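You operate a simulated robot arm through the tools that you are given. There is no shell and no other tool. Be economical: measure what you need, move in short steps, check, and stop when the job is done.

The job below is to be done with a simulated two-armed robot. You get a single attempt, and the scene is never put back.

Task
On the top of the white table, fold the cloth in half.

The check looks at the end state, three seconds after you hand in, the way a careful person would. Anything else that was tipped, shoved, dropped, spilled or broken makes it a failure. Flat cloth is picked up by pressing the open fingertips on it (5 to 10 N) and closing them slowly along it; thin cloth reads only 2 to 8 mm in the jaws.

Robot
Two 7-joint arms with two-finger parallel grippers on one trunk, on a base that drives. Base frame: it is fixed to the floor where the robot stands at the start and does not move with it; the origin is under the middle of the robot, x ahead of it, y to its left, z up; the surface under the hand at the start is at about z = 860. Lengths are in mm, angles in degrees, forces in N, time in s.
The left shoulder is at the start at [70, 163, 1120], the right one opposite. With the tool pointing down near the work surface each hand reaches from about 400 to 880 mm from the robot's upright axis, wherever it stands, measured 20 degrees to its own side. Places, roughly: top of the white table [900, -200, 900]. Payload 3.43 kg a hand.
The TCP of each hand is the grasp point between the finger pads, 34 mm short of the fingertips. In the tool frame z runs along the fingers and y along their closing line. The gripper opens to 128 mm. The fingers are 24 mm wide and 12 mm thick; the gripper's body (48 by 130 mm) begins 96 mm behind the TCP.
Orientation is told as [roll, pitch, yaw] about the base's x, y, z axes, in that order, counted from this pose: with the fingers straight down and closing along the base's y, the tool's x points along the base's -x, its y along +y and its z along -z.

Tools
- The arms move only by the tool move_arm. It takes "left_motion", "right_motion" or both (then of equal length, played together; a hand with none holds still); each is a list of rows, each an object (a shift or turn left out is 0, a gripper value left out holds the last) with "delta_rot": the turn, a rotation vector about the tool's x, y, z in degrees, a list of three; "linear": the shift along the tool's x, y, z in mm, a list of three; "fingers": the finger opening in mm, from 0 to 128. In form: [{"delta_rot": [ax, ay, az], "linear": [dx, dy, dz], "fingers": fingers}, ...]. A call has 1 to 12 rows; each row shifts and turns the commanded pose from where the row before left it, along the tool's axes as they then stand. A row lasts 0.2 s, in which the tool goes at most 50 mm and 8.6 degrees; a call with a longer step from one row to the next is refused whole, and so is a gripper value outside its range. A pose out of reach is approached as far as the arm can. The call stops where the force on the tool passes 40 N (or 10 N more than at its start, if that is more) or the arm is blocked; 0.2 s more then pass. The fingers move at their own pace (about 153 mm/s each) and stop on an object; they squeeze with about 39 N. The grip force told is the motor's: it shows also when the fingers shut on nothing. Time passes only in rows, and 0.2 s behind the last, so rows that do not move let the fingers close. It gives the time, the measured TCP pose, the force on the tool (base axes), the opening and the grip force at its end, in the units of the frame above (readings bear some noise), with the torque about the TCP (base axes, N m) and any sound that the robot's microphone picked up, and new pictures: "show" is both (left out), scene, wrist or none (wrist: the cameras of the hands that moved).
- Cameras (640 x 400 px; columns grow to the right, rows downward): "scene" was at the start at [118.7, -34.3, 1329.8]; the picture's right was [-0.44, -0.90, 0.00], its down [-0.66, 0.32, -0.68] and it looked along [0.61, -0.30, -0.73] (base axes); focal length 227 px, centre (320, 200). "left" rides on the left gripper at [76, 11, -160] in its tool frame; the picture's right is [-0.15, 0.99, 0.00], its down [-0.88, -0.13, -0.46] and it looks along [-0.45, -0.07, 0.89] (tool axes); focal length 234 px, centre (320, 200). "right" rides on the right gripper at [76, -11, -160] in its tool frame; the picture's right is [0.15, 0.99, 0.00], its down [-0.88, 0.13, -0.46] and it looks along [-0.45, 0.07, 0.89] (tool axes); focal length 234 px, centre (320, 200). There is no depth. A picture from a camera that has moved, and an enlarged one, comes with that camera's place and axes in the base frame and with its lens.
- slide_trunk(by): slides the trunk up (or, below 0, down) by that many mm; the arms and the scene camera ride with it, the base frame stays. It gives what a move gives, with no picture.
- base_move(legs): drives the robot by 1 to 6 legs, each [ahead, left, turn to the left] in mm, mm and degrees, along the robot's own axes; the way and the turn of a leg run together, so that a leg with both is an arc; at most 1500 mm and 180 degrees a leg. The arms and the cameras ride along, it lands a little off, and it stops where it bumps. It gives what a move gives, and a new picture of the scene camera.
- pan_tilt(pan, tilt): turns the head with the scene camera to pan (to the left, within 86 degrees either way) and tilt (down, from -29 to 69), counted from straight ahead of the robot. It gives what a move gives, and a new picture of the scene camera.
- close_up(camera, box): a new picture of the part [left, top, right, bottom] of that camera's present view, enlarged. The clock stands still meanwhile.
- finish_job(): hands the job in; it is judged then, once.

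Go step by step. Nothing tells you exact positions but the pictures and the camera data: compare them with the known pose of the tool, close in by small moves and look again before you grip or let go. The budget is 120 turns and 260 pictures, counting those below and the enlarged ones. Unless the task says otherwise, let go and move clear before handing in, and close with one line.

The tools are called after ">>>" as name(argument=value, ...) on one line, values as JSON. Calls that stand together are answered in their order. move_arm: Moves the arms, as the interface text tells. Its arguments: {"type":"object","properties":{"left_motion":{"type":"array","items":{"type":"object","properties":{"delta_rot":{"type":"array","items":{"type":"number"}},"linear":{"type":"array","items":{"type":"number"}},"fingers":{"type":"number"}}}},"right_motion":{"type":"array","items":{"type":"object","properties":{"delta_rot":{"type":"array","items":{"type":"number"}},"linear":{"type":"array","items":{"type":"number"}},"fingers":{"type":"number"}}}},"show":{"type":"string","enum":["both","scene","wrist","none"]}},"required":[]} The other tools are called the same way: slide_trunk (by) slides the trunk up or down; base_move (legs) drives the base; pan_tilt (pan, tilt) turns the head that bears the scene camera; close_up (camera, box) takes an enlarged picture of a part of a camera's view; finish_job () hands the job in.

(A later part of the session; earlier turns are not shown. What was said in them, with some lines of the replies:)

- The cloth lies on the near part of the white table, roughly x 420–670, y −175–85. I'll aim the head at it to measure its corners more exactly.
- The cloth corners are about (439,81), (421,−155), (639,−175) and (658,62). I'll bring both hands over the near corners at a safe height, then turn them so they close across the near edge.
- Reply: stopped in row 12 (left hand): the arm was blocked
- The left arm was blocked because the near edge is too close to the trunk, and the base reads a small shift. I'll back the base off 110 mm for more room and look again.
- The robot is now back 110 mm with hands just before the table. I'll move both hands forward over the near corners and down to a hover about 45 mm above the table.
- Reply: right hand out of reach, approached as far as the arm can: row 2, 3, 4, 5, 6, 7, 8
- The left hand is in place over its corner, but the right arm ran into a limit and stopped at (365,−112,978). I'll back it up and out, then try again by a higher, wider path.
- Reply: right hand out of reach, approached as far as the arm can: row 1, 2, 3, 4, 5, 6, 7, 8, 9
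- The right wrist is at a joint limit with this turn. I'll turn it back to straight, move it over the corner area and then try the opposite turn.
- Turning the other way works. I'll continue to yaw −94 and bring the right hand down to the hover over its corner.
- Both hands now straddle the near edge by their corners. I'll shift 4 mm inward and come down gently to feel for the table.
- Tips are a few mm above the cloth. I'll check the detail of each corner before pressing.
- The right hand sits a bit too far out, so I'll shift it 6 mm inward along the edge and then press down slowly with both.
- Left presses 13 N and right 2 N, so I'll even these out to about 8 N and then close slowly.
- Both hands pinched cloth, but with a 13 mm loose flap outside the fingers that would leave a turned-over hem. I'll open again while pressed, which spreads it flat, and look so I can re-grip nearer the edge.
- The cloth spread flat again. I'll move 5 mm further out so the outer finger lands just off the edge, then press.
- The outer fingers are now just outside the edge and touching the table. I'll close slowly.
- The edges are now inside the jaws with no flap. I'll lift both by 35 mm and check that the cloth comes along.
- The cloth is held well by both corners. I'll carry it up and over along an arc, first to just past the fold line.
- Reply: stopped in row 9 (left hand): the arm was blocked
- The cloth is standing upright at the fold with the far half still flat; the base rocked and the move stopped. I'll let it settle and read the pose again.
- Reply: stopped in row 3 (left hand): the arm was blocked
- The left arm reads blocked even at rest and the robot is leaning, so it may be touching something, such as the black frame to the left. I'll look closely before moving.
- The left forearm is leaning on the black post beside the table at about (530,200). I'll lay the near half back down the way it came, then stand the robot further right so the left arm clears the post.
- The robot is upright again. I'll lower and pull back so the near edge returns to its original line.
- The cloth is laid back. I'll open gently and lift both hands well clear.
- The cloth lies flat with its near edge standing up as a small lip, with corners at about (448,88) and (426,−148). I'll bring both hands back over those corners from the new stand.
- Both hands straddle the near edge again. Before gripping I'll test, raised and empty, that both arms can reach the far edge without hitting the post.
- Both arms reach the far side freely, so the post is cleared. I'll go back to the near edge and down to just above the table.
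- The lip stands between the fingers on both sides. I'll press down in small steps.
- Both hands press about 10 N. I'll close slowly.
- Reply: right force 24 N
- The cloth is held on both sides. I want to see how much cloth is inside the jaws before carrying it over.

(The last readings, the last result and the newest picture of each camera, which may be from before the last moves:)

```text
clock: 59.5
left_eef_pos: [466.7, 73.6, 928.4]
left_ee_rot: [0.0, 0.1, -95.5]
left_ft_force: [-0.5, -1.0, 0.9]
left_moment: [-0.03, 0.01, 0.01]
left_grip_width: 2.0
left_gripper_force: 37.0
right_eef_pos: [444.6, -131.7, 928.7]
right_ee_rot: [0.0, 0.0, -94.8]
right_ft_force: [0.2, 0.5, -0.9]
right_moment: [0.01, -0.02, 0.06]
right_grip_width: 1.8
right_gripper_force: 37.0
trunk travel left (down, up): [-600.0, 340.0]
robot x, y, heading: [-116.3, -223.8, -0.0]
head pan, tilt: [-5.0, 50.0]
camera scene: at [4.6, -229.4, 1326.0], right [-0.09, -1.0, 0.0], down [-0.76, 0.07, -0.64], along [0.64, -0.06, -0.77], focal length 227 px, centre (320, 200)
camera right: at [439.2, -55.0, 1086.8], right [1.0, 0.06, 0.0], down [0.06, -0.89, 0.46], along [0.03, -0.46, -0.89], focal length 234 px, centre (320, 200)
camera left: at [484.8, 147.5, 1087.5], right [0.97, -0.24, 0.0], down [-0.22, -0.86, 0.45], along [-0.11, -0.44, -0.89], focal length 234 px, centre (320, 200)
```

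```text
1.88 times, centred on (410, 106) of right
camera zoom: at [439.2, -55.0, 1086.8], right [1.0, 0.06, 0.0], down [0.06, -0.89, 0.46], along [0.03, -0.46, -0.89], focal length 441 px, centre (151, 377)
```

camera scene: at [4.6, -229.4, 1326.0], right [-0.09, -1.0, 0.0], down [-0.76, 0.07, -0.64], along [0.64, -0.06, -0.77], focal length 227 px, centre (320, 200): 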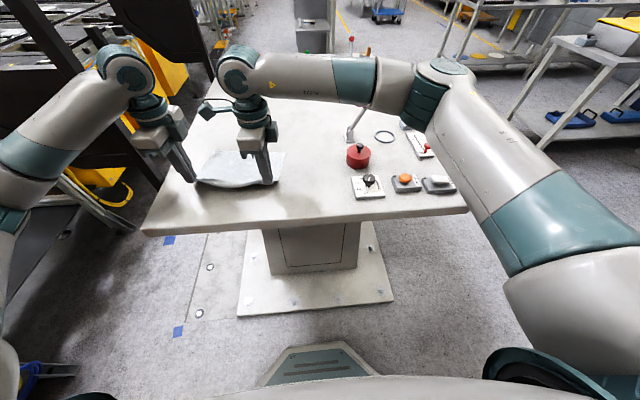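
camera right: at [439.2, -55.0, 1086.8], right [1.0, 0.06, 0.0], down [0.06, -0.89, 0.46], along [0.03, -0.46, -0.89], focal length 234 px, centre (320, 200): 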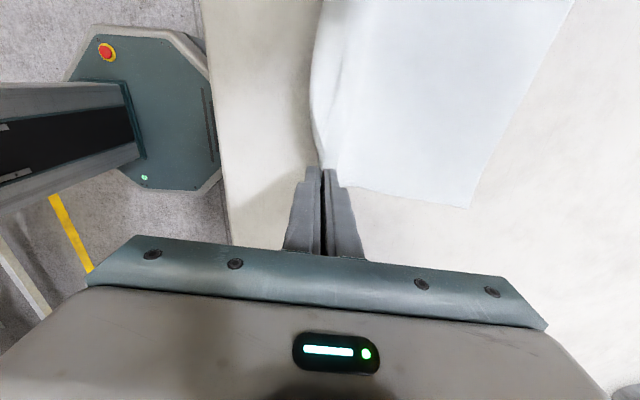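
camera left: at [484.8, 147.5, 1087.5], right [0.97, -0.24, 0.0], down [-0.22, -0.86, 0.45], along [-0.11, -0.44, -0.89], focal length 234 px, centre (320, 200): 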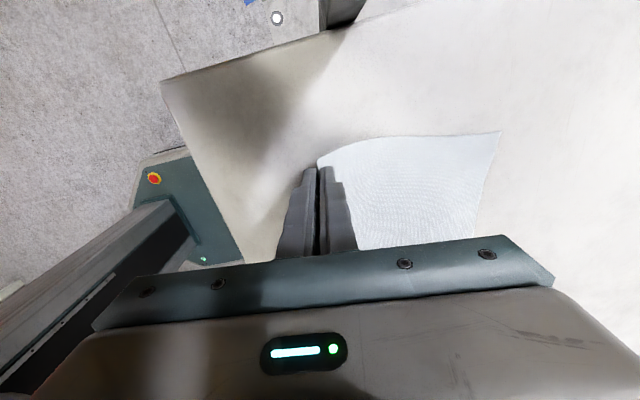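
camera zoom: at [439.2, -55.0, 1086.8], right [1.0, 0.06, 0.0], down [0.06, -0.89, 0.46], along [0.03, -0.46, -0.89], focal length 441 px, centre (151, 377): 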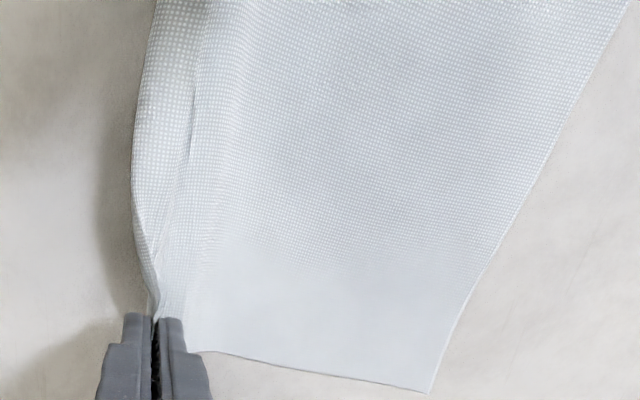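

I'll carry the edge over the fold with a lower arc this time, spreading the hands slightly to take out the sag.

>>> move_arm(left_motion=[{"linear": [2, 10, -12]}, {"linear": [2, 12, -12]}, {"linear": [0, 14, -9]}, {"linear": [0, 16, -6]}, {"linear": [0, 18, -2]}, {"linear": [0, 18, 0]}, {"linear": [0, 18, 5]}, {}, {}], right_motion=[{"linear": [-2, 10, -12]}, {"linear": [-2, 12, -12]}, {"linear": [0, 14, -9]}, {"linear": [0, 16, -6]}, {"linear": [0, 18, -2]}, {"linear": [0, 18, 0]}, {"linear": [0, 18, 5]}, {}, {}])

>>> close_up(camera="scene", box=[160, 90, 320, 190])

```text
clock: 61.5
left_eef_pos: [574.8, 65.1, 965.5]
left_ee_rot: [0.0, 0.2, -95.6]
left_ft_force: [-0.1, -5.3, -0.4]
left_moment: [-0.15, 0.02, 0.0]
left_grip_width: 2.1
left_gripper_force: 36.8
right_eef_pos: [549.8, -144.7, 966.7]
right_ee_rot: [0.0, 0.0, -94.8]
right_ft_force: [0.9, 5.9, 0.2]
right_moment: [0.18, -0.05, 0.0]
right_grip_width: 1.8
right_gripper_force: 36.7
trunk travel left (down, up): [-600.0, 340.0]
robot x, y, heading: [-122.7, -224.7, -0.1]
head pan, tilt: [-5.0, 50.0]
camera scene: at [4.9, -229.6, 1326.0], right [-0.09, -1.0, 0.0], down [-0.76, 0.07, -0.64], along [0.64, -0.06, -0.77], focal length 227 px, centre (320, 200)
camera right: at [545.4, -68.2, 1123.0], right [1.0, 0.06, 0.0], down [0.06, -0.89, 0.46], along [0.03, -0.46, -0.89], focal length 234 px, centre (320, 200)
camera left: at [592.1, 140.6, 1124.3], right [0.97, -0.24, 0.0], down [-0.22, -0.86, 0.45], along [-0.11, -0.44, -0.89], focal length 234 px, centre (320, 200)
```

scene: 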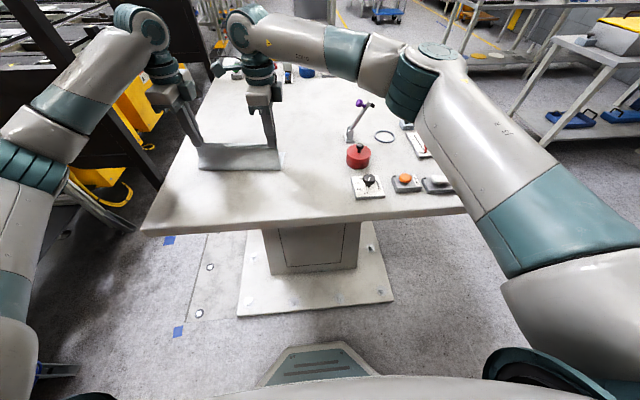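
right: 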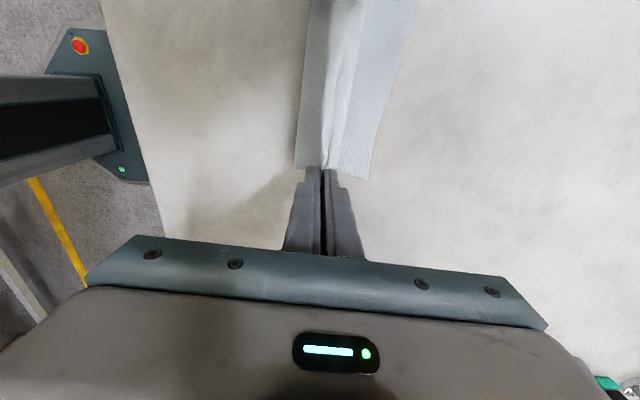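
left: 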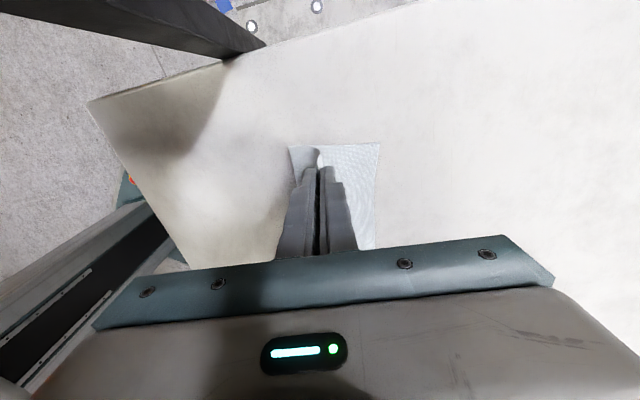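

```text
4.00 times, centred on (240, 140) of scene
camera zoom: at [4.9, -229.6, 1326.0], right [-0.09, -1.0, 0.0], down [-0.76, 0.07, -0.64], along [0.64, -0.06, -0.77], focal length 908 px, centre (640, 440)
```

zoom: 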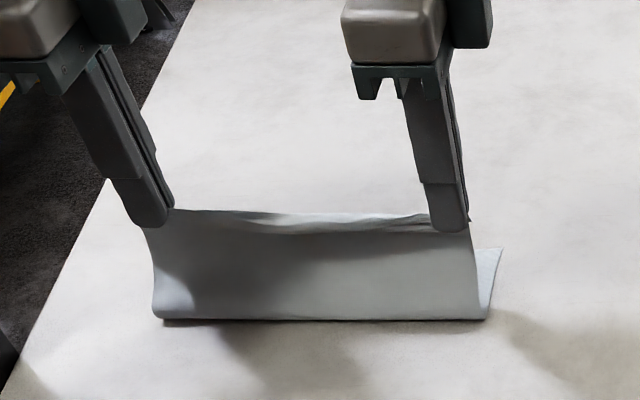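

The edge is past the fold line; the far edge is at about x 641 (left) and 608 (right). I'll tilt the hands so the edge will fall outward, and continue toward the far edge.

>>> move_arm(left_motion=[{"delta_rot": [7.5, 0, 0]}, {"delta_rot": [7.5, 0, 0]}, {"delta_rot": [7.5, 0, 0]}, {"delta_rot": [7.5, 0, 0]}, {"linear": [-2, 14.1, -3.5]}, {"linear": [-2, 16.1, -0.1]}, {"linear": [-2, 17.3, 3.9]}, {"linear": [-1, 16.5, 6.6]}, {}, {}], right_motion=[{"delta_rot": [7.5, 0, 0]}, {"delta_rot": [7.5, 0, 0]}, {"delta_rot": [7.5, 0, 0]}, {"delta_rot": [7.5, 0, 0]}, {"linear": [-1.5, 9.8, -1]}, {"linear": [-1.5, 16.1, -0.1]}, {"linear": [-1.5, 17.3, 3.9]}, {"linear": [-0.5, 16.5, 6.6]}, {}, {}])

>>> close_up(camera="scene", box=[160, 90, 320, 190])

```text
clock: 63.6
left_eef_pos: [597.3, 49.1, 935.6]
left_ee_rot: [-30.0, 0.1, -95.6]
left_ft_force: [-1.6, -3.9, -0.1]
left_moment: [-0.11, -0.01, 0.04]
left_grip_width: 1.9
left_gripper_force: 36.6
left hand out of reach, approached as far as the arm can: row 7, 8
right_eef_pos: [538.2, -152.7, 951.0]
right_ee_rot: [-30.0, 0.0, -94.8]
right_ft_force: [1.4, 3.6, 0.6]
right_moment: [0.12, -0.05, -0.05]
right_grip_width: 1.9
right_gripper_force: 36.5
right hand out of reach, approached as far as the arm can: row 4, 5, 6, 7, 8
trunk travel left (down, up): [-600.0, 340.0]
robot x, y, heading: [-122.9, -225.1, 0.3]
head pan, tilt: [-5.0, 50.0]
camera scene: at [4.6, -229.2, 1326.1], right [-0.09, -1.0, 0.0], down [-0.76, 0.07, -0.64], along [0.64, -0.06, -0.77], focal length 227 px, centre (320, 200)
camera right: at [615.1, -82.7, 1093.3], right [0.87, 0.07, -0.49], down [0.26, -0.91, 0.33], along [-0.42, -0.42, -0.8], focal length 234 px, centre (320, 200)
camera left: at [692.8, 117.7, 1068.3], right [0.84, -0.23, -0.49], down [0.03, -0.89, 0.46], along [-0.54, -0.4, -0.74], focal length 234 px, centre (320, 200)
```

scene: 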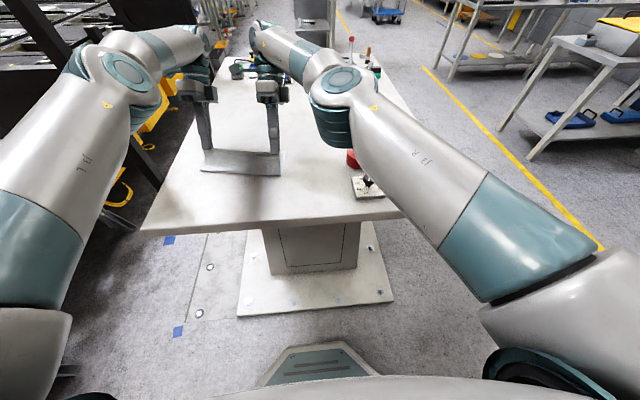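
right: 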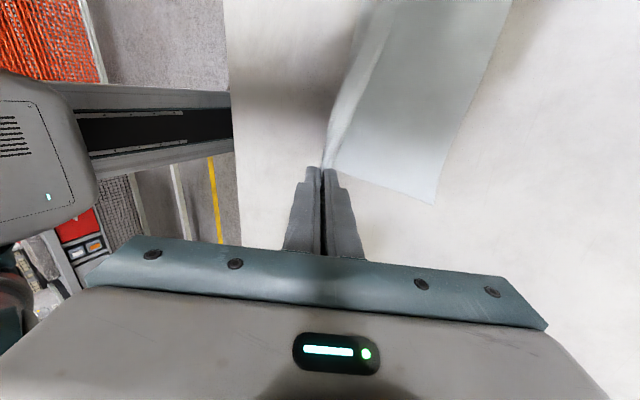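
left: 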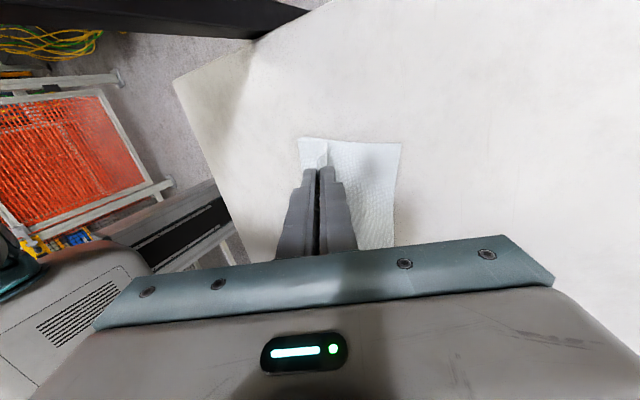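

```text
4.00 times, centred on (240, 140) of scene
camera zoom: at [4.6, -229.2, 1326.1], right [-0.09, -1.0, 0.0], down [-0.76, 0.07, -0.64], along [0.64, -0.06, -0.77], focal length 908 px, centre (640, 440)
```

zoom: 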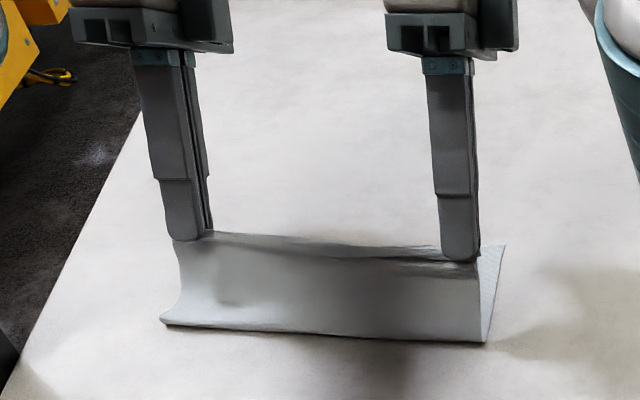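

The tilt takes the arms out of reach, so I'll turn the hands upright again while holding over the same place.

>>> move_arm(left_motion=[{"delta_rot": [-5, 0, 0]}, {"delta_rot": [-5, 0, 0]}, {"delta_rot": [-5, 0, 0]}, {"delta_rot": [-5, 0, 0]}, {"delta_rot": [-5, 0, 0]}, {"delta_rot": [-5, 0, 0]}, {"linear": [0, -3, 0]}, {}], right_motion=[{"delta_rot": [-5, 0, 0]}, {"delta_rot": [-5, 0, 0]}, {"delta_rot": [-5, 0, 0]}, {"delta_rot": [-5, 0, 0]}, {"delta_rot": [-5, 0, 0]}, {"delta_rot": [-5, 0, 0]}, {"linear": [0, -3, 0]}, {}])

>>> close_up(camera="scene", box=[160, 90, 320, 190])

```text
clock: 65.5
left_eef_pos: [593.3, 48.7, 937.2]
left_ee_rot: [0.0, 0.1, -95.5]
left_ft_force: [-1.5, -1.2, 0.3]
left_moment: [-0.05, 0.03, -0.04]
left_grip_width: 2.2
left_gripper_force: 36.7
right_eef_pos: [536.5, -151.0, 951.3]
right_ee_rot: [0.0, -0.1, -94.9]
right_ft_force: [1.3, 2.4, -0.4]
right_moment: [0.11, -0.02, 0.03]
right_grip_width: 1.9
right_gripper_force: 36.5
trunk travel left (down, up): [-600.0, 340.0]
robot x, y, heading: [-119.0, -226.8, -0.2]
head pan, tilt: [-5.0, 50.0]
camera scene: at [4.4, -229.5, 1326.1], right [-0.09, -1.0, 0.0], down [-0.76, 0.07, -0.64], along [0.64, -0.06, -0.77], focal length 227 px, centre (320, 200)
camera right: at [531.1, -75.5, 1109.6], right [1.0, 0.06, 0.0], down [0.06, -0.89, 0.46], along [0.03, -0.46, -0.89], focal length 234 px, centre (320, 200)
camera left: at [611.8, 124.7, 1096.0], right [0.97, -0.24, 0.0], down [-0.22, -0.86, 0.45], along [-0.11, -0.44, -0.89], focal length 234 px, centre (320, 200)
```

scene: 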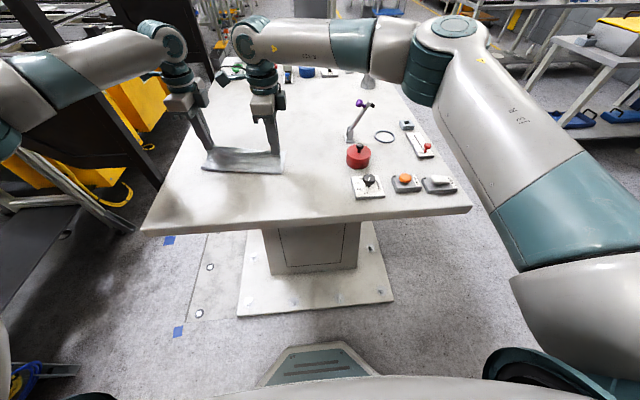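
right: 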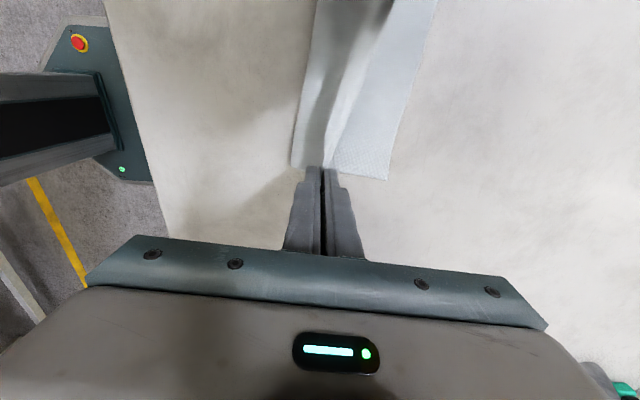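
left: 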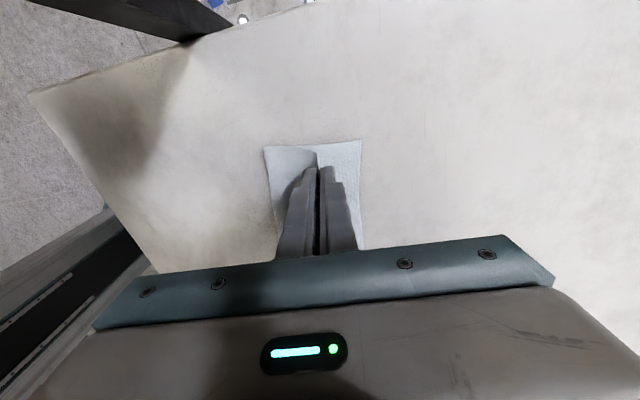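

```text
4.00 times, centred on (240, 140) of scene
camera zoom: at [4.4, -229.5, 1326.1], right [-0.09, -1.0, 0.0], down [-0.76, 0.07, -0.64], along [0.64, -0.06, -0.77], focal length 908 px, centre (640, 440)
```

zoom: 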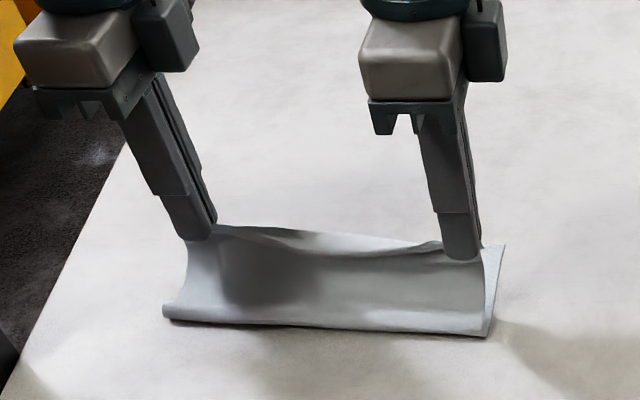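

Hands are upright again; far edge is at (640,63)–(612,−174). I'll level both hands and bring the edge down to just above the far edge.

>>> move_arm(left_motion=[{"linear": [1, 4, 0]}, {"linear": [1, 5, 2]}, {"linear": [1, 5, 5]}, {"linear": [1, 5, 6]}, {"linear": [0, 4, 7]}, {"linear": [0, 3, 5]}, {"linear": [0, 3, 4]}, {}, {}], right_motion=[{"linear": [0, 10, 0]}, {"linear": [0, 10, 4]}, {"linear": [0, 10, 7]}, {"linear": [0, 10, 9]}, {"linear": [0, 10, 10]}, {"linear": [0, 6, 8]}, {"linear": [0, 4, 5]}, {}, {}])

>>> close_up(camera="left", box=[240, 100, 400, 200])

>>> close_up(camera="right", box=[240, 100, 400, 200])

>>> close_up(camera="scene", box=[160, 90, 320, 190])

```text
clock: 67.5
left_eef_pos: [620.8, 48.9, 911.1]
left_ee_rot: [0.3, 0.2, -95.6]
left_ft_force: [-0.9, -2.7, 0.1]
left_moment: [-0.06, 0.07, -0.02]
left_grip_width: 2.4
left_gripper_force: 37.0
right_eef_pos: [593.4, -158.5, 910.9]
right_ee_rot: [0.3, 0.1, -94.8]
right_ft_force: [1.6, 2.7, 0.6]
right_moment: [0.09, 0.02, -0.01]
right_grip_width: 2.2
right_gripper_force: 36.6
trunk travel left (down, up): [-600.0, 340.0]
robot x, y, heading: [-115.7, -223.8, -0.1]
head pan, tilt: [-5.0, 50.0]
camera scene: at [0.7, -232.1, 1326.4], right [-0.09, -1.0, 0.0], down [-0.76, 0.07, -0.64], along [0.64, -0.06, -0.76], focal length 227 px, centre (320, 200)
camera right: at [587.7, -82.9, 1069.3], right [1.0, 0.06, 0.0], down [0.05, -0.89, 0.45], along [0.03, -0.45, -0.89], focal length 234 px, centre (320, 200)
camera left: at [638.3, 124.2, 1070.3], right [0.97, -0.24, 0.0], down [-0.22, -0.87, 0.45], along [-0.11, -0.44, -0.89], focal length 234 px, centre (320, 200)
```

scene: 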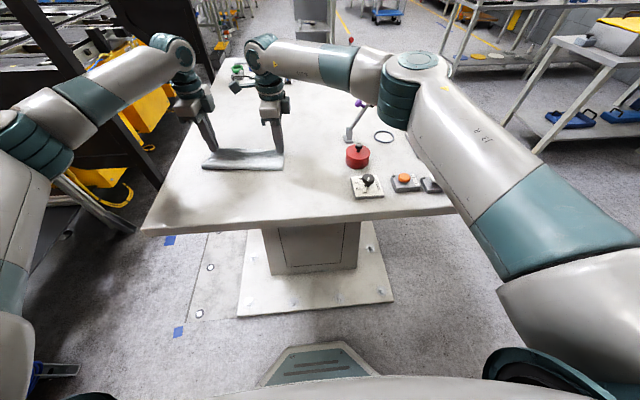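
right: 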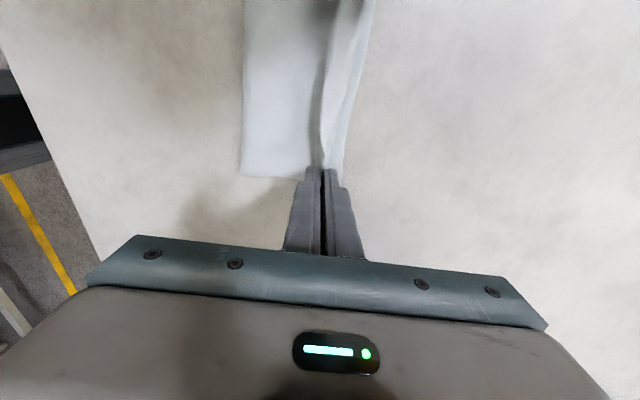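
left: 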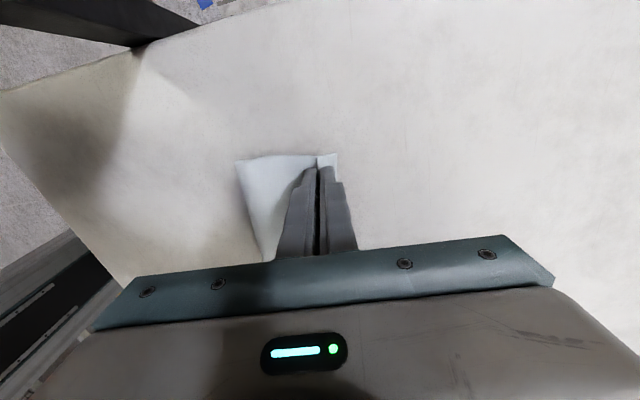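

```text
4.00 times, centred on (320, 150) of left
camera zoom: at [638.3, 124.2, 1070.3], right [0.97, -0.24, 0.0], down [-0.22, -0.87, 0.45], along [-0.11, -0.44, -0.89], focal length 937 px, centre (320, 400)
```

zoom: 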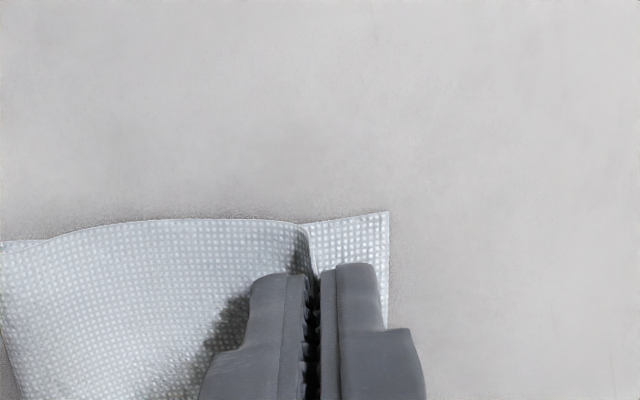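

```text
4.00 times, centred on (320, 150) of right
camera zoom: at [587.7, -82.9, 1069.3], right [1.0, 0.06, 0.0], down [0.05, -0.89, 0.45], along [0.03, -0.45, -0.89], focal length 937 px, centre (320, 400)
```

zoom: 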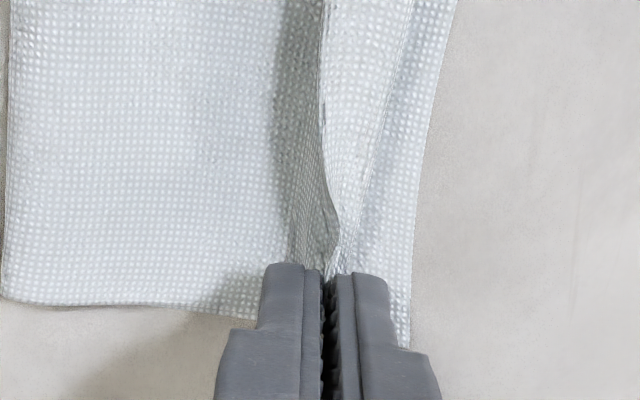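

```text
4.00 times, centred on (240, 140) of scene
camera zoom: at [0.7, -232.1, 1326.4], right [-0.09, -1.0, 0.0], down [-0.76, 0.07, -0.64], along [0.64, -0.06, -0.76], focal length 908 px, centre (640, 440)
```

zoom: 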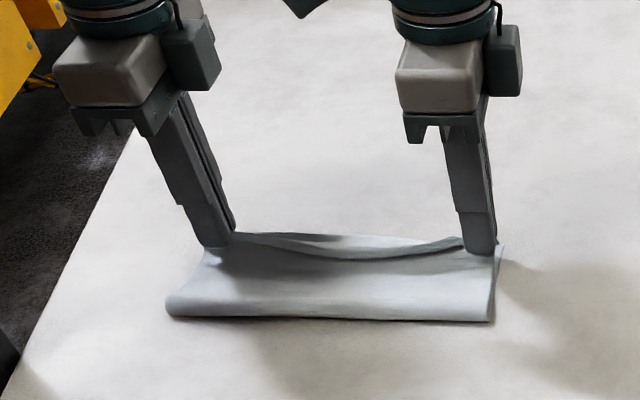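

The held edge is about 17 mm short of the far edge, which matches the cloth held inside the jaws. I'll lower to the table and open gently.

>>> move_arm(left_motion=[{"linear": [0, 0, 4]}, {"linear": [0, 0, 4]}, {"linear": [0, 0, 3]}, {}, {"fingers": 6}, {"fingers": 10}, {"fingers": 15}, {}], right_motion=[{"linear": [0, 0, 4]}, {"linear": [0, 0, 4]}, {"linear": [0, 0, 3]}, {}, {"fingers": 6}, {"fingers": 10}, {"fingers": 15}, {}], show="none")

>>> close_up(camera="left", box=[240, 100, 400, 200])

>>> close_up(camera="right", box=[240, 100, 400, 200])

```text
clock: 69.2
left_eef_pos: [622.0, 50.1, 897.2]
left_ee_rot: [0.0, 0.2, -95.5]
left_ft_force: [0.4, -0.7, 0.3]
left_moment: [0.0, -0.03, 0.0]
left_grip_width: 15.1
left_gripper_force: 0.0
right_eef_pos: [594.0, -158.3, 898.9]
right_ee_rot: [0.1, 0.1, -94.9]
right_ft_force: [-0.3, -0.4, -0.1]
right_moment: [-0.01, 0.01, 0.01]
right_grip_width: 15.0
right_gripper_force: 0.0
trunk travel left (down, up): [-600.0, 340.0]
robot x, y, heading: [-121.1, -220.1, -0.1]
head pan, tilt: [-5.0, 50.0]
```

```text
4.00 times, centred on (320, 150) of left
camera zoom: at [639.8, 124.5, 1057.3], right [0.97, -0.24, 0.0], down [-0.22, -0.87, 0.45], along [-0.11, -0.44, -0.89], focal length 937 px, centre (320, 400)
```

zoom: 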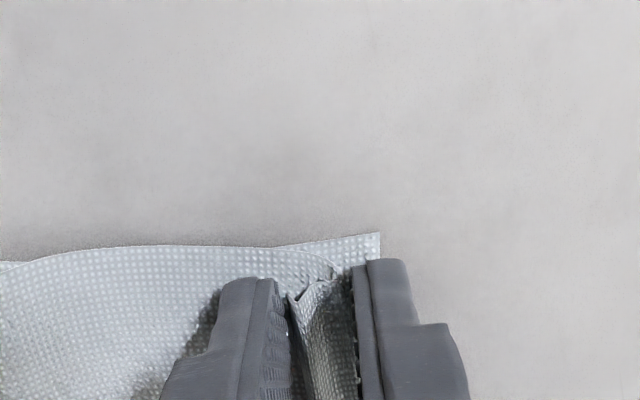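

```text
4.00 times, centred on (320, 150) of right
camera zoom: at [589.0, -82.9, 1057.3], right [1.0, 0.06, 0.0], down [0.05, -0.89, 0.45], along [0.03, -0.45, -0.89], focal length 937 px, centre (320, 400)
```

zoom: 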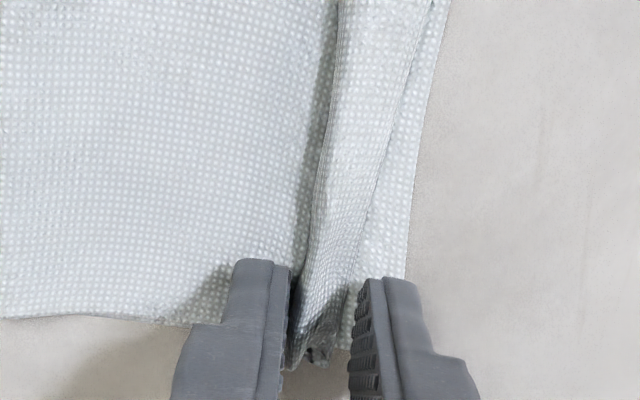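

The released lip leans against the near-side fingers. I'll raise slightly and push forward so those fingers tip the lip outward toward the far edge, then lift clear.

>>> move_arm(left_motion=[{"linear": [0, 0, -3]}, {"linear": [0, 5, -1]}, {"linear": [0, 5, 0]}, {"linear": [0, 5, 0]}, {"linear": [0, 5, 0]}, {"linear": [0, 4, -4]}, {"linear": [0, 4, -10]}, {"linear": [0, 0, -25]}, {"linear": [0, 0, -30]}, {}], right_motion=[{"linear": [0, 0, -3]}, {"linear": [0, 5, -1]}, {"linear": [0, 5, 0]}, {"linear": [0, 5, 0]}, {"linear": [0, 5, 0]}, {"linear": [0, 4, -4]}, {"linear": [0, 4, -10]}, {"linear": [0, 0, -25]}, {"linear": [0, 0, -30]}, {}])

>>> close_up(camera="left", box=[160, 80, 480, 280])

>>> close_up(camera="right", box=[160, 0, 480, 200])

>>> close_up(camera="scene", box=[160, 90, 320, 190])

```text
clock: 71.5
left_eef_pos: [651.1, 48.4, 969.7]
left_ee_rot: [-0.1, 0.2, -95.6]
left_ft_force: [0.1, -0.3, -0.3]
left_moment: [0.0, -0.02, 0.01]
left_grip_width: 15.1
left_gripper_force: 0.1
right_eef_pos: [622.8, -159.8, 971.0]
right_ee_rot: [-0.1, -0.1, -95.0]
right_ft_force: [0.6, -0.7, -0.6]
right_moment: [0.0, 0.03, 0.0]
right_grip_width: 15.0
right_gripper_force: 0.0
trunk travel left (down, up): [-600.0, 340.0]
robot x, y, heading: [-119.3, -224.6, 0.3]
head pan, tilt: [-5.0, 50.0]
camera scene: at [5.4, -229.2, 1325.9], right [-0.09, -1.0, 0.0], down [-0.76, 0.07, -0.64], along [0.64, -0.06, -0.77], focal length 227 px, centre (320, 200)
camera right: at [618.3, -83.2, 1128.0], right [1.0, 0.06, 0.0], down [0.06, -0.89, 0.46], along [0.03, -0.46, -0.89], focal length 234 px, centre (320, 200)
camera left: at [670.1, 123.7, 1128.6], right [0.97, -0.24, 0.0], down [-0.21, -0.86, 0.45], along [-0.11, -0.44, -0.89], focal length 234 px, centre (320, 200)
```

scene: 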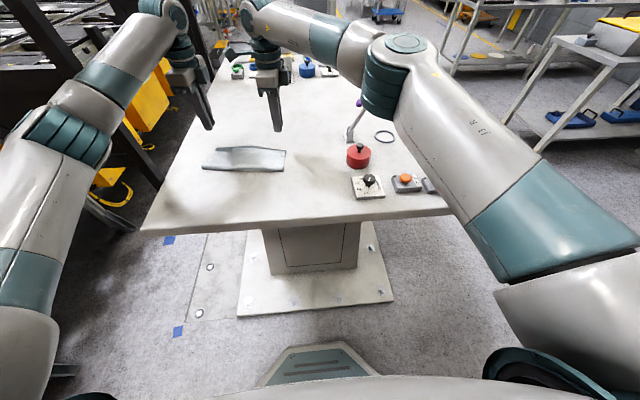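
right: 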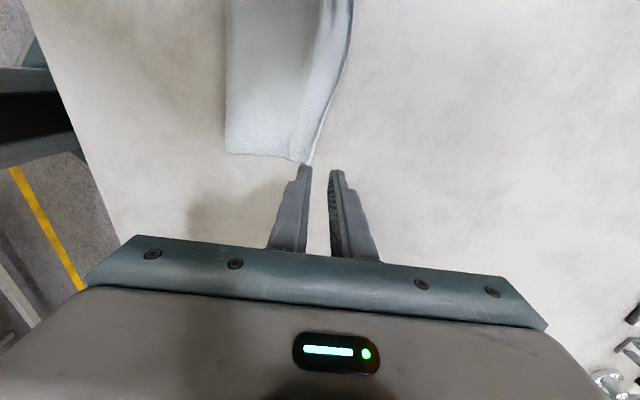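
left: 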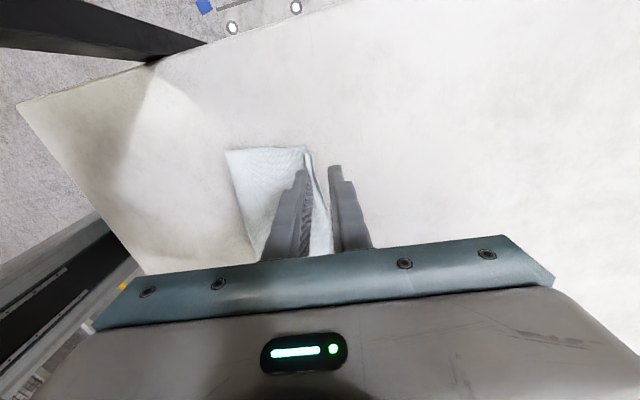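

```text
2.00 times, centred on (320, 180) of left
camera zoom: at [670.1, 123.7, 1128.6], right [0.97, -0.24, 0.0], down [-0.21, -0.86, 0.45], along [-0.11, -0.44, -0.89], focal length 468 px, centre (320, 240)
```

zoom: 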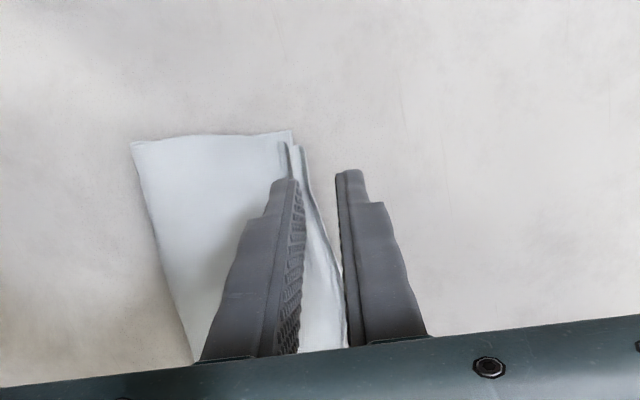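

```text
2.00 times, centred on (320, 100) of right
camera zoom: at [618.3, -83.2, 1128.0], right [1.0, 0.06, 0.0], down [0.06, -0.89, 0.46], along [0.03, -0.46, -0.89], focal length 468 px, centre (320, 400)
```

zoom: 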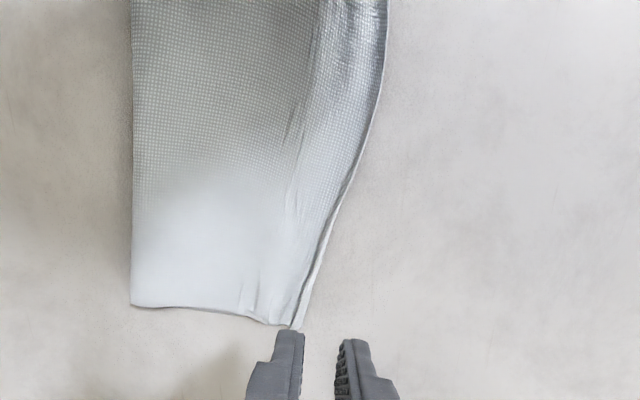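

```text
4.00 times, centred on (240, 140) of scene
camera zoom: at [5.4, -229.2, 1325.9], right [-0.09, -1.0, 0.0], down [-0.76, 0.07, -0.64], along [0.64, -0.06, -0.77], focal length 908 px, centre (640, 440)
```

zoom: 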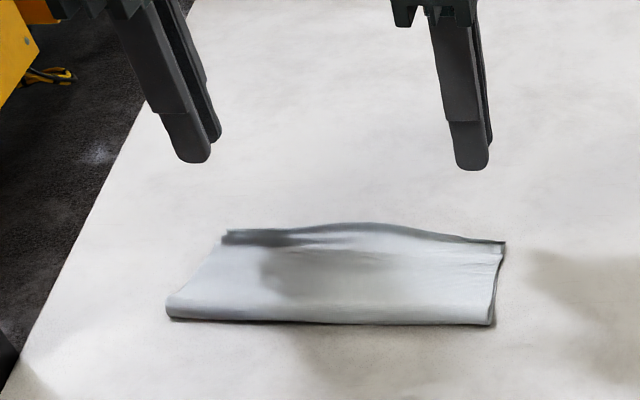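

The cloth is folded over neatly, with a small upstand at the left far corner. I'll lift the hands clear and inspect the result.

>>> move_arm(left_motion=[{"linear": [0, 0, -30]}, {"linear": [0, 0, -30]}, {"linear": [0, 0, -30]}, {"linear": [8, -20, 0]}, {"linear": [8, -20, 0]}, {"linear": [8, -20, 0]}, {"linear": [0, -20, 0]}, {"linear": [0, -20, 0]}, {}], right_motion=[{"linear": [0, 0, -30]}, {"linear": [0, 0, -30]}, {"linear": [0, 0, -30]}, {"linear": [-20, -20, 0]}, {"linear": [-20, -20, 0]}, {"linear": [-20, -20, 0]}, {"linear": [-20, -20, 0]}, {"linear": [-20, -20, 0]}, {}])

>>> close_up(camera="scene", box=[180, 120, 308, 200])

>>> close_up(camera="left", box=[160, 80, 480, 280])

```text
clock: 73.5
left_eef_pos: [553.0, 82.5, 1059.6]
left_ee_rot: [0.1, 0.3, -95.4]
left_ft_force: [0.7, 0.3, -0.4]
left_moment: [-0.01, 0.0, 0.02]
left_grip_width: 15.0
left_gripper_force: 0.0
right_eef_pos: [514.1, -248.6, 1062.6]
right_ee_rot: [0.1, 0.1, -94.8]
right_ft_force: [-0.3, -0.5, -0.1]
right_moment: [-0.04, -0.02, 0.02]
right_grip_width: 15.3
right_gripper_force: 0.1
trunk travel left (down, up): [-600.0, 340.0]
robot x, y, heading: [-118.8, -222.5, -0.2]
head pan, tilt: [-5.0, 50.0]
camera scene: at [3.0, -230.1, 1326.2], right [-0.09, -1.0, 0.0], down [-0.76, 0.07, -0.64], along [0.64, -0.06, -0.77], focal length 227 px, centre (320, 200)
camera right: at [508.6, -173.0, 1219.6], right [1.0, 0.06, 0.0], down [0.06, -0.89, 0.45], along [0.03, -0.45, -0.89], focal length 234 px, centre (320, 200)
camera left: at [570.7, 157.9, 1219.6], right [0.97, -0.24, 0.0], down [-0.21, -0.87, 0.45], along [-0.11, -0.44, -0.89], focal length 234 px, centre (320, 200)
```

scene: 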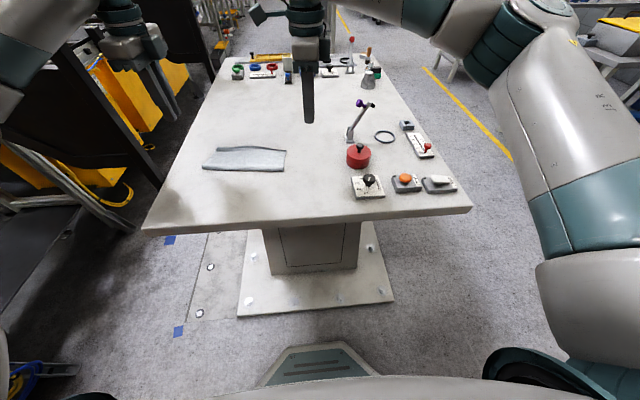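
right: 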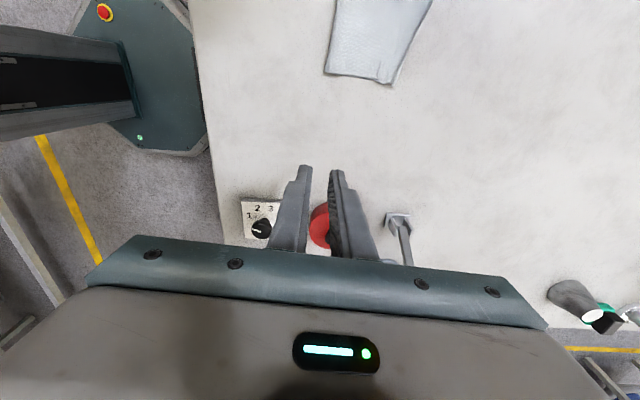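
left: 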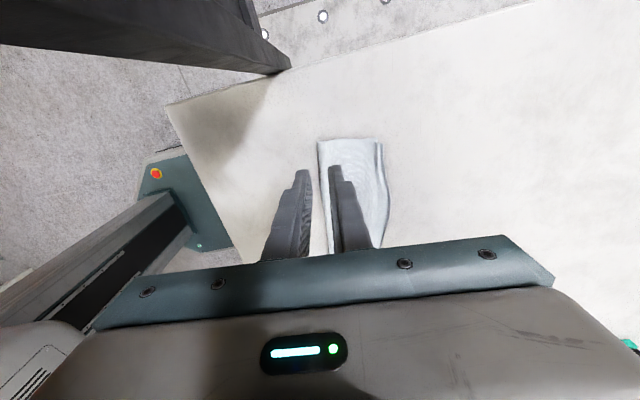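

```text
5.00 times, centred on (244, 160) of scene
camera zoom: at [3.0, -230.1, 1326.2], right [-0.09, -1.0, 0.0], down [-0.76, 0.07, -0.64], along [0.64, -0.06, -0.77], focal length 1135 px, centre (700, 400)
```

zoom: 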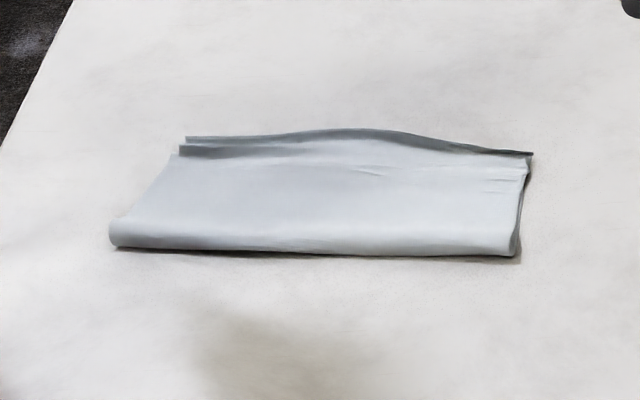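

```text
2.00 times, centred on (320, 180) of left
camera zoom: at [570.7, 157.9, 1219.6], right [0.97, -0.24, 0.0], down [-0.21, -0.87, 0.45], along [-0.11, -0.44, -0.89], focal length 468 px, centre (320, 240)
```

zoom: 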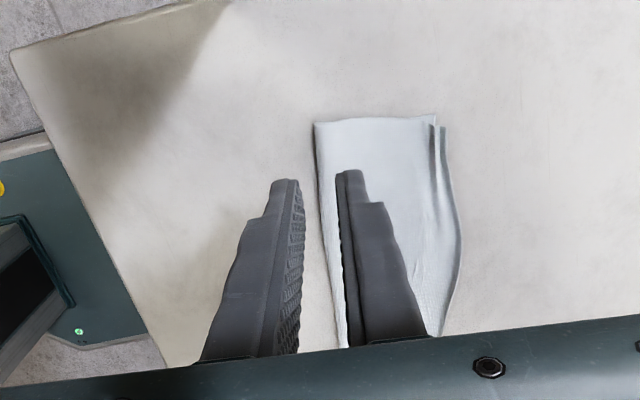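

The fold is good, but the top edge still stands up as a small lip along the far side. I'll close the fingers and wipe lightly outward over it to lay it flat, starting above the cloth inside the lip.

>>> move_arm(left_motion=[{"linear": [-8, 14.3, 0], "fingers": 0}, {"linear": [-8, 14.3, 0]}, {"linear": [-8, 14.3, 0]}, {"linear": [-8, 14.4, 0]}, {"linear": [0, 0, 30]}, {"linear": [0, 0, 30]}, {"linear": [0, 0, 30]}, {"linear": [0, 0, 30]}, {"linear": [0, 0, 28]}, {}], right_motion=[{"linear": [22.6, 15.1, 0], "fingers": 0}, {"linear": [22.6, 15.1, 0]}, {"linear": [22.6, 15.1, 0]}, {"linear": [22.6, 15.1, 0]}, {"linear": [0, 0, 30]}, {"linear": [0, 0, 30]}, {"linear": [0, 0, 30]}, {"linear": [0, 0, 30]}, {"linear": [0, 0, 31]}, {}])

>>> close_up(camera="left", box=[240, 100, 400, 200])

>>> close_up(camera="right", box=[240, 100, 400, 200])

```text
clock: 75.7
left_eef_pos: [607.9, 45.3, 913.0]
left_ee_rot: [-0.1, 0.2, -95.7]
left_ft_force: [0.2, 0.4, -0.8]
left_moment: [-0.01, -0.01, 0.01]
left_grip_width: 0.0
left_gripper_force: 33.2
right_eef_pos: [580.6, -165.8, 909.0]
right_ee_rot: [0.0, 0.0, -94.9]
right_ft_force: [-0.9, 0.0, -0.7]
right_moment: [-0.02, 0.01, 0.01]
right_grip_width: 0.0
right_gripper_force: 33.4
trunk travel left (down, up): [-600.0, 340.0]
robot x, y, heading: [-119.9, -223.0, -0.1]
head pan, tilt: [-5.0, 50.0]
camera scene: at [3.9, -229.7, 1326.2], right [-0.09, -1.0, 0.0], down [-0.76, 0.07, -0.64], along [0.64, -0.06, -0.77], focal length 227 px, centre (320, 200)
camera right: at [576.1, -89.8, 1066.7], right [1.0, 0.06, 0.0], down [0.06, -0.89, 0.46], along [0.03, -0.45, -0.89], focal length 234 px, centre (320, 200)
camera left: at [625.9, 120.6, 1071.4], right [0.97, -0.24, 0.0], down [-0.22, -0.86, 0.45], along [-0.11, -0.44, -0.89], focal length 234 px, centre (320, 200)
```

scene: 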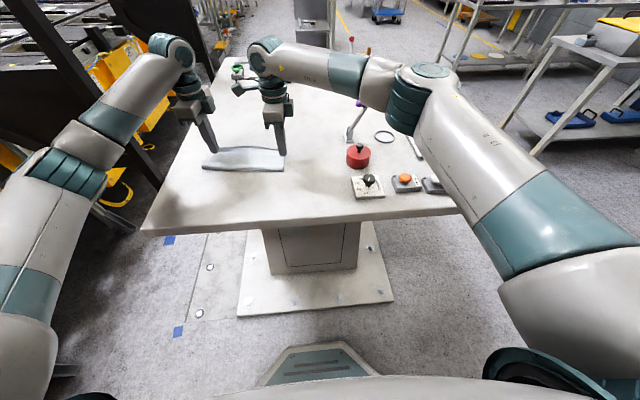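
right: 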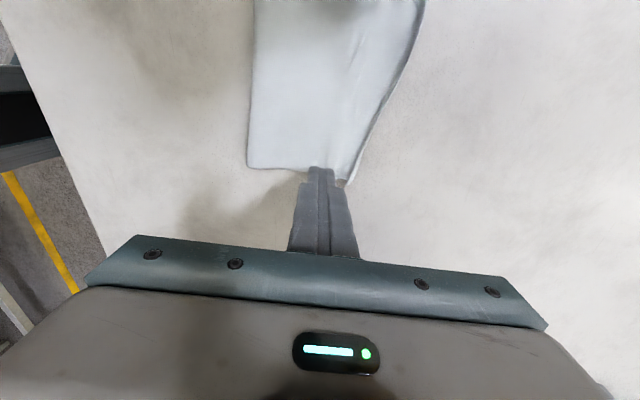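
left: 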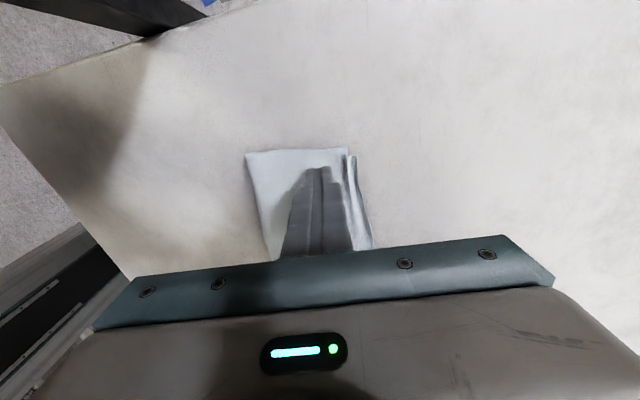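

```text
4.00 times, centred on (320, 150) of left
camera zoom: at [625.9, 120.6, 1071.4], right [0.97, -0.24, 0.0], down [-0.22, -0.86, 0.45], along [-0.11, -0.44, -0.89], focal length 937 px, centre (320, 400)
```

zoom: 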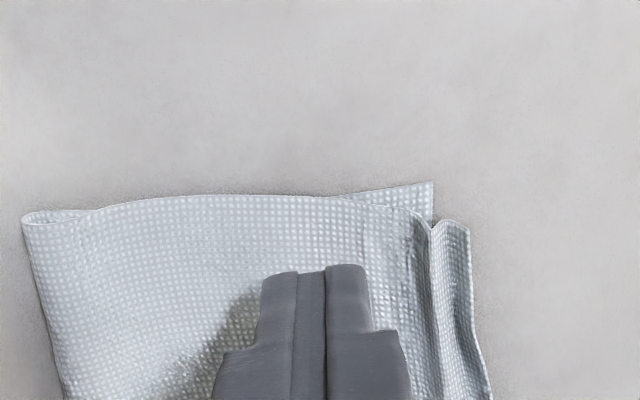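

```text
4.00 times, centred on (320, 150) of right
camera zoom: at [576.1, -89.8, 1066.7], right [1.0, 0.06, 0.0], down [0.06, -0.89, 0.46], along [0.03, -0.45, -0.89], focal length 937 px, centre (320, 400)
```

zoom: 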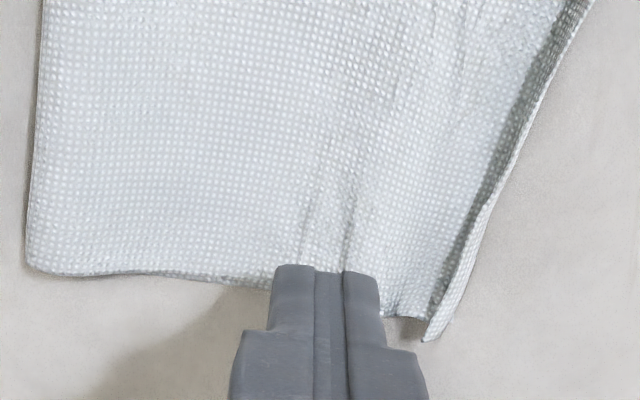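

The two layers match to within about 8 mm at the edges and the fold is square, so more wiping would only pull them out of line. I'll lift straight up, retreat clear of the table and take a final look.

>>> move_arm(left_motion=[{"linear": [0, 0, -15]}, {"linear": [0, 0, -30]}, {"linear": [0, 0, -35]}, {"linear": [0, 0, -35]}, {"linear": [0, 0, -35]}, {"linear": [8, -20, 0]}, {"linear": [8, -25, 0]}, {"linear": [8, -25, 0]}, {"linear": [0, -25, 0]}, {"linear": [0, -25, 0]}, {}], right_motion=[{"linear": [0, 0, -15]}, {"linear": [0, 0, -30]}, {"linear": [0, 0, -35]}, {"linear": [0, 0, -35]}, {"linear": [0, 0, -35]}, {"linear": [-10, -20, 0]}, {"linear": [-20, -20, 0]}, {"linear": [-20, -20, 0]}, {"linear": [-20, -20, 0]}, {"linear": [-20, -20, 0]}, {}], show="scene")

>>> close_up(camera="scene", box=[180, 120, 308, 200])

>>> close_up(camera="left", box=[240, 80, 480, 230])

```text
clock: 78.0
left_eef_pos: [491.4, 80.1, 1059.0]
left_ee_rot: [0.0, 0.0, -95.7]
left_ft_force: [-0.2, 0.0, -0.1]
left_moment: [-0.05, -0.02, 0.01]
left_grip_width: 0.2
left_gripper_force: 32.8
right_eef_pos: [475.5, -246.0, 1061.6]
right_ee_rot: [-0.2, 0.0, -95.0]
right_ft_force: [-0.5, 0.0, -0.4]
right_moment: [0.01, 0.02, 0.0]
right_grip_width: 0.0
right_gripper_force: 33.2
trunk travel left (down, up): [-600.0, 340.0]
robot x, y, heading: [-121.0, -225.7, -0.2]
head pan, tilt: [-5.0, 50.0]
camera scene: at [5.6, -229.1, 1325.9], right [-0.09, -1.0, 0.0], down [-0.76, 0.07, -0.64], along [0.64, -0.06, -0.77], focal length 227 px, centre (320, 200)
```

scene: 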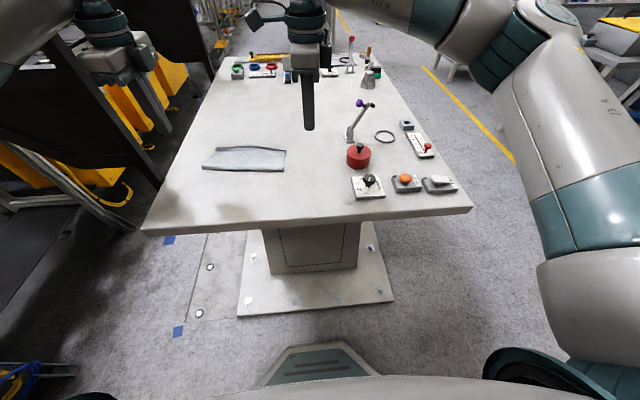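

```text
5.00 times, centred on (244, 160) of scene
camera zoom: at [5.6, -229.1, 1325.9], right [-0.09, -1.0, 0.0], down [-0.76, 0.07, -0.64], along [0.64, -0.06, -0.77], focal length 1135 px, centre (700, 400)
```

zoom: 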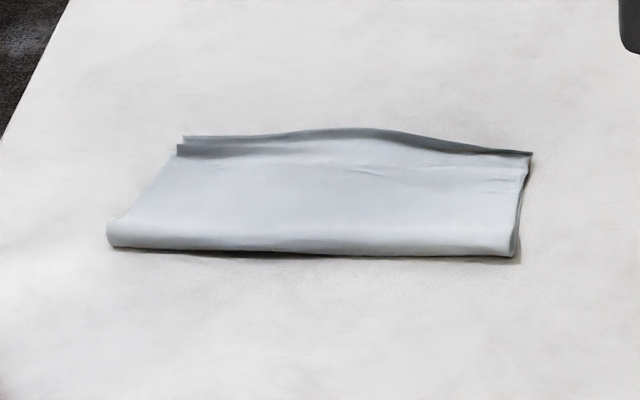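

```text
2.67 times, centred on (360, 155) of left
camera zoom: at [510.1, 154.7, 1218.8], right [0.97, -0.24, 0.0], down [-0.21, -0.86, 0.45], along [-0.11, -0.44, -0.89], focal length 624 px, centre (213, 320)
```

zoom: 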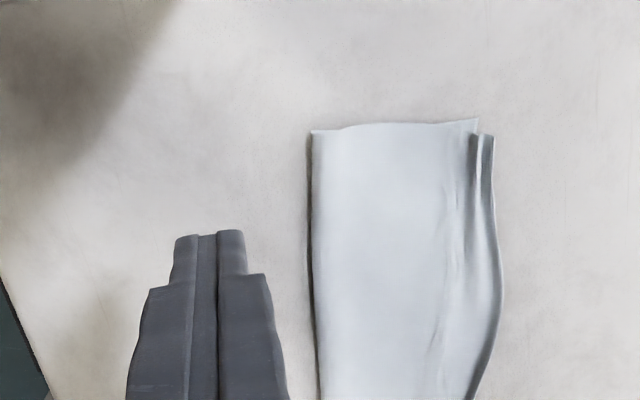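

The cloth lies folded in half with its edges closely matched, the hands are clear, and the other objects look undisturbed. I'm handing it in.

>>> finish_job()

```text
The job is handed in.
```

The cloth is folded in half on the white table, near edge over far edge. The edges match to within about 8 mm, with a slight raised lip along the far side. Early on, the left arm leaned on the black post beside the table, but the post and the other objects look undisturbed.
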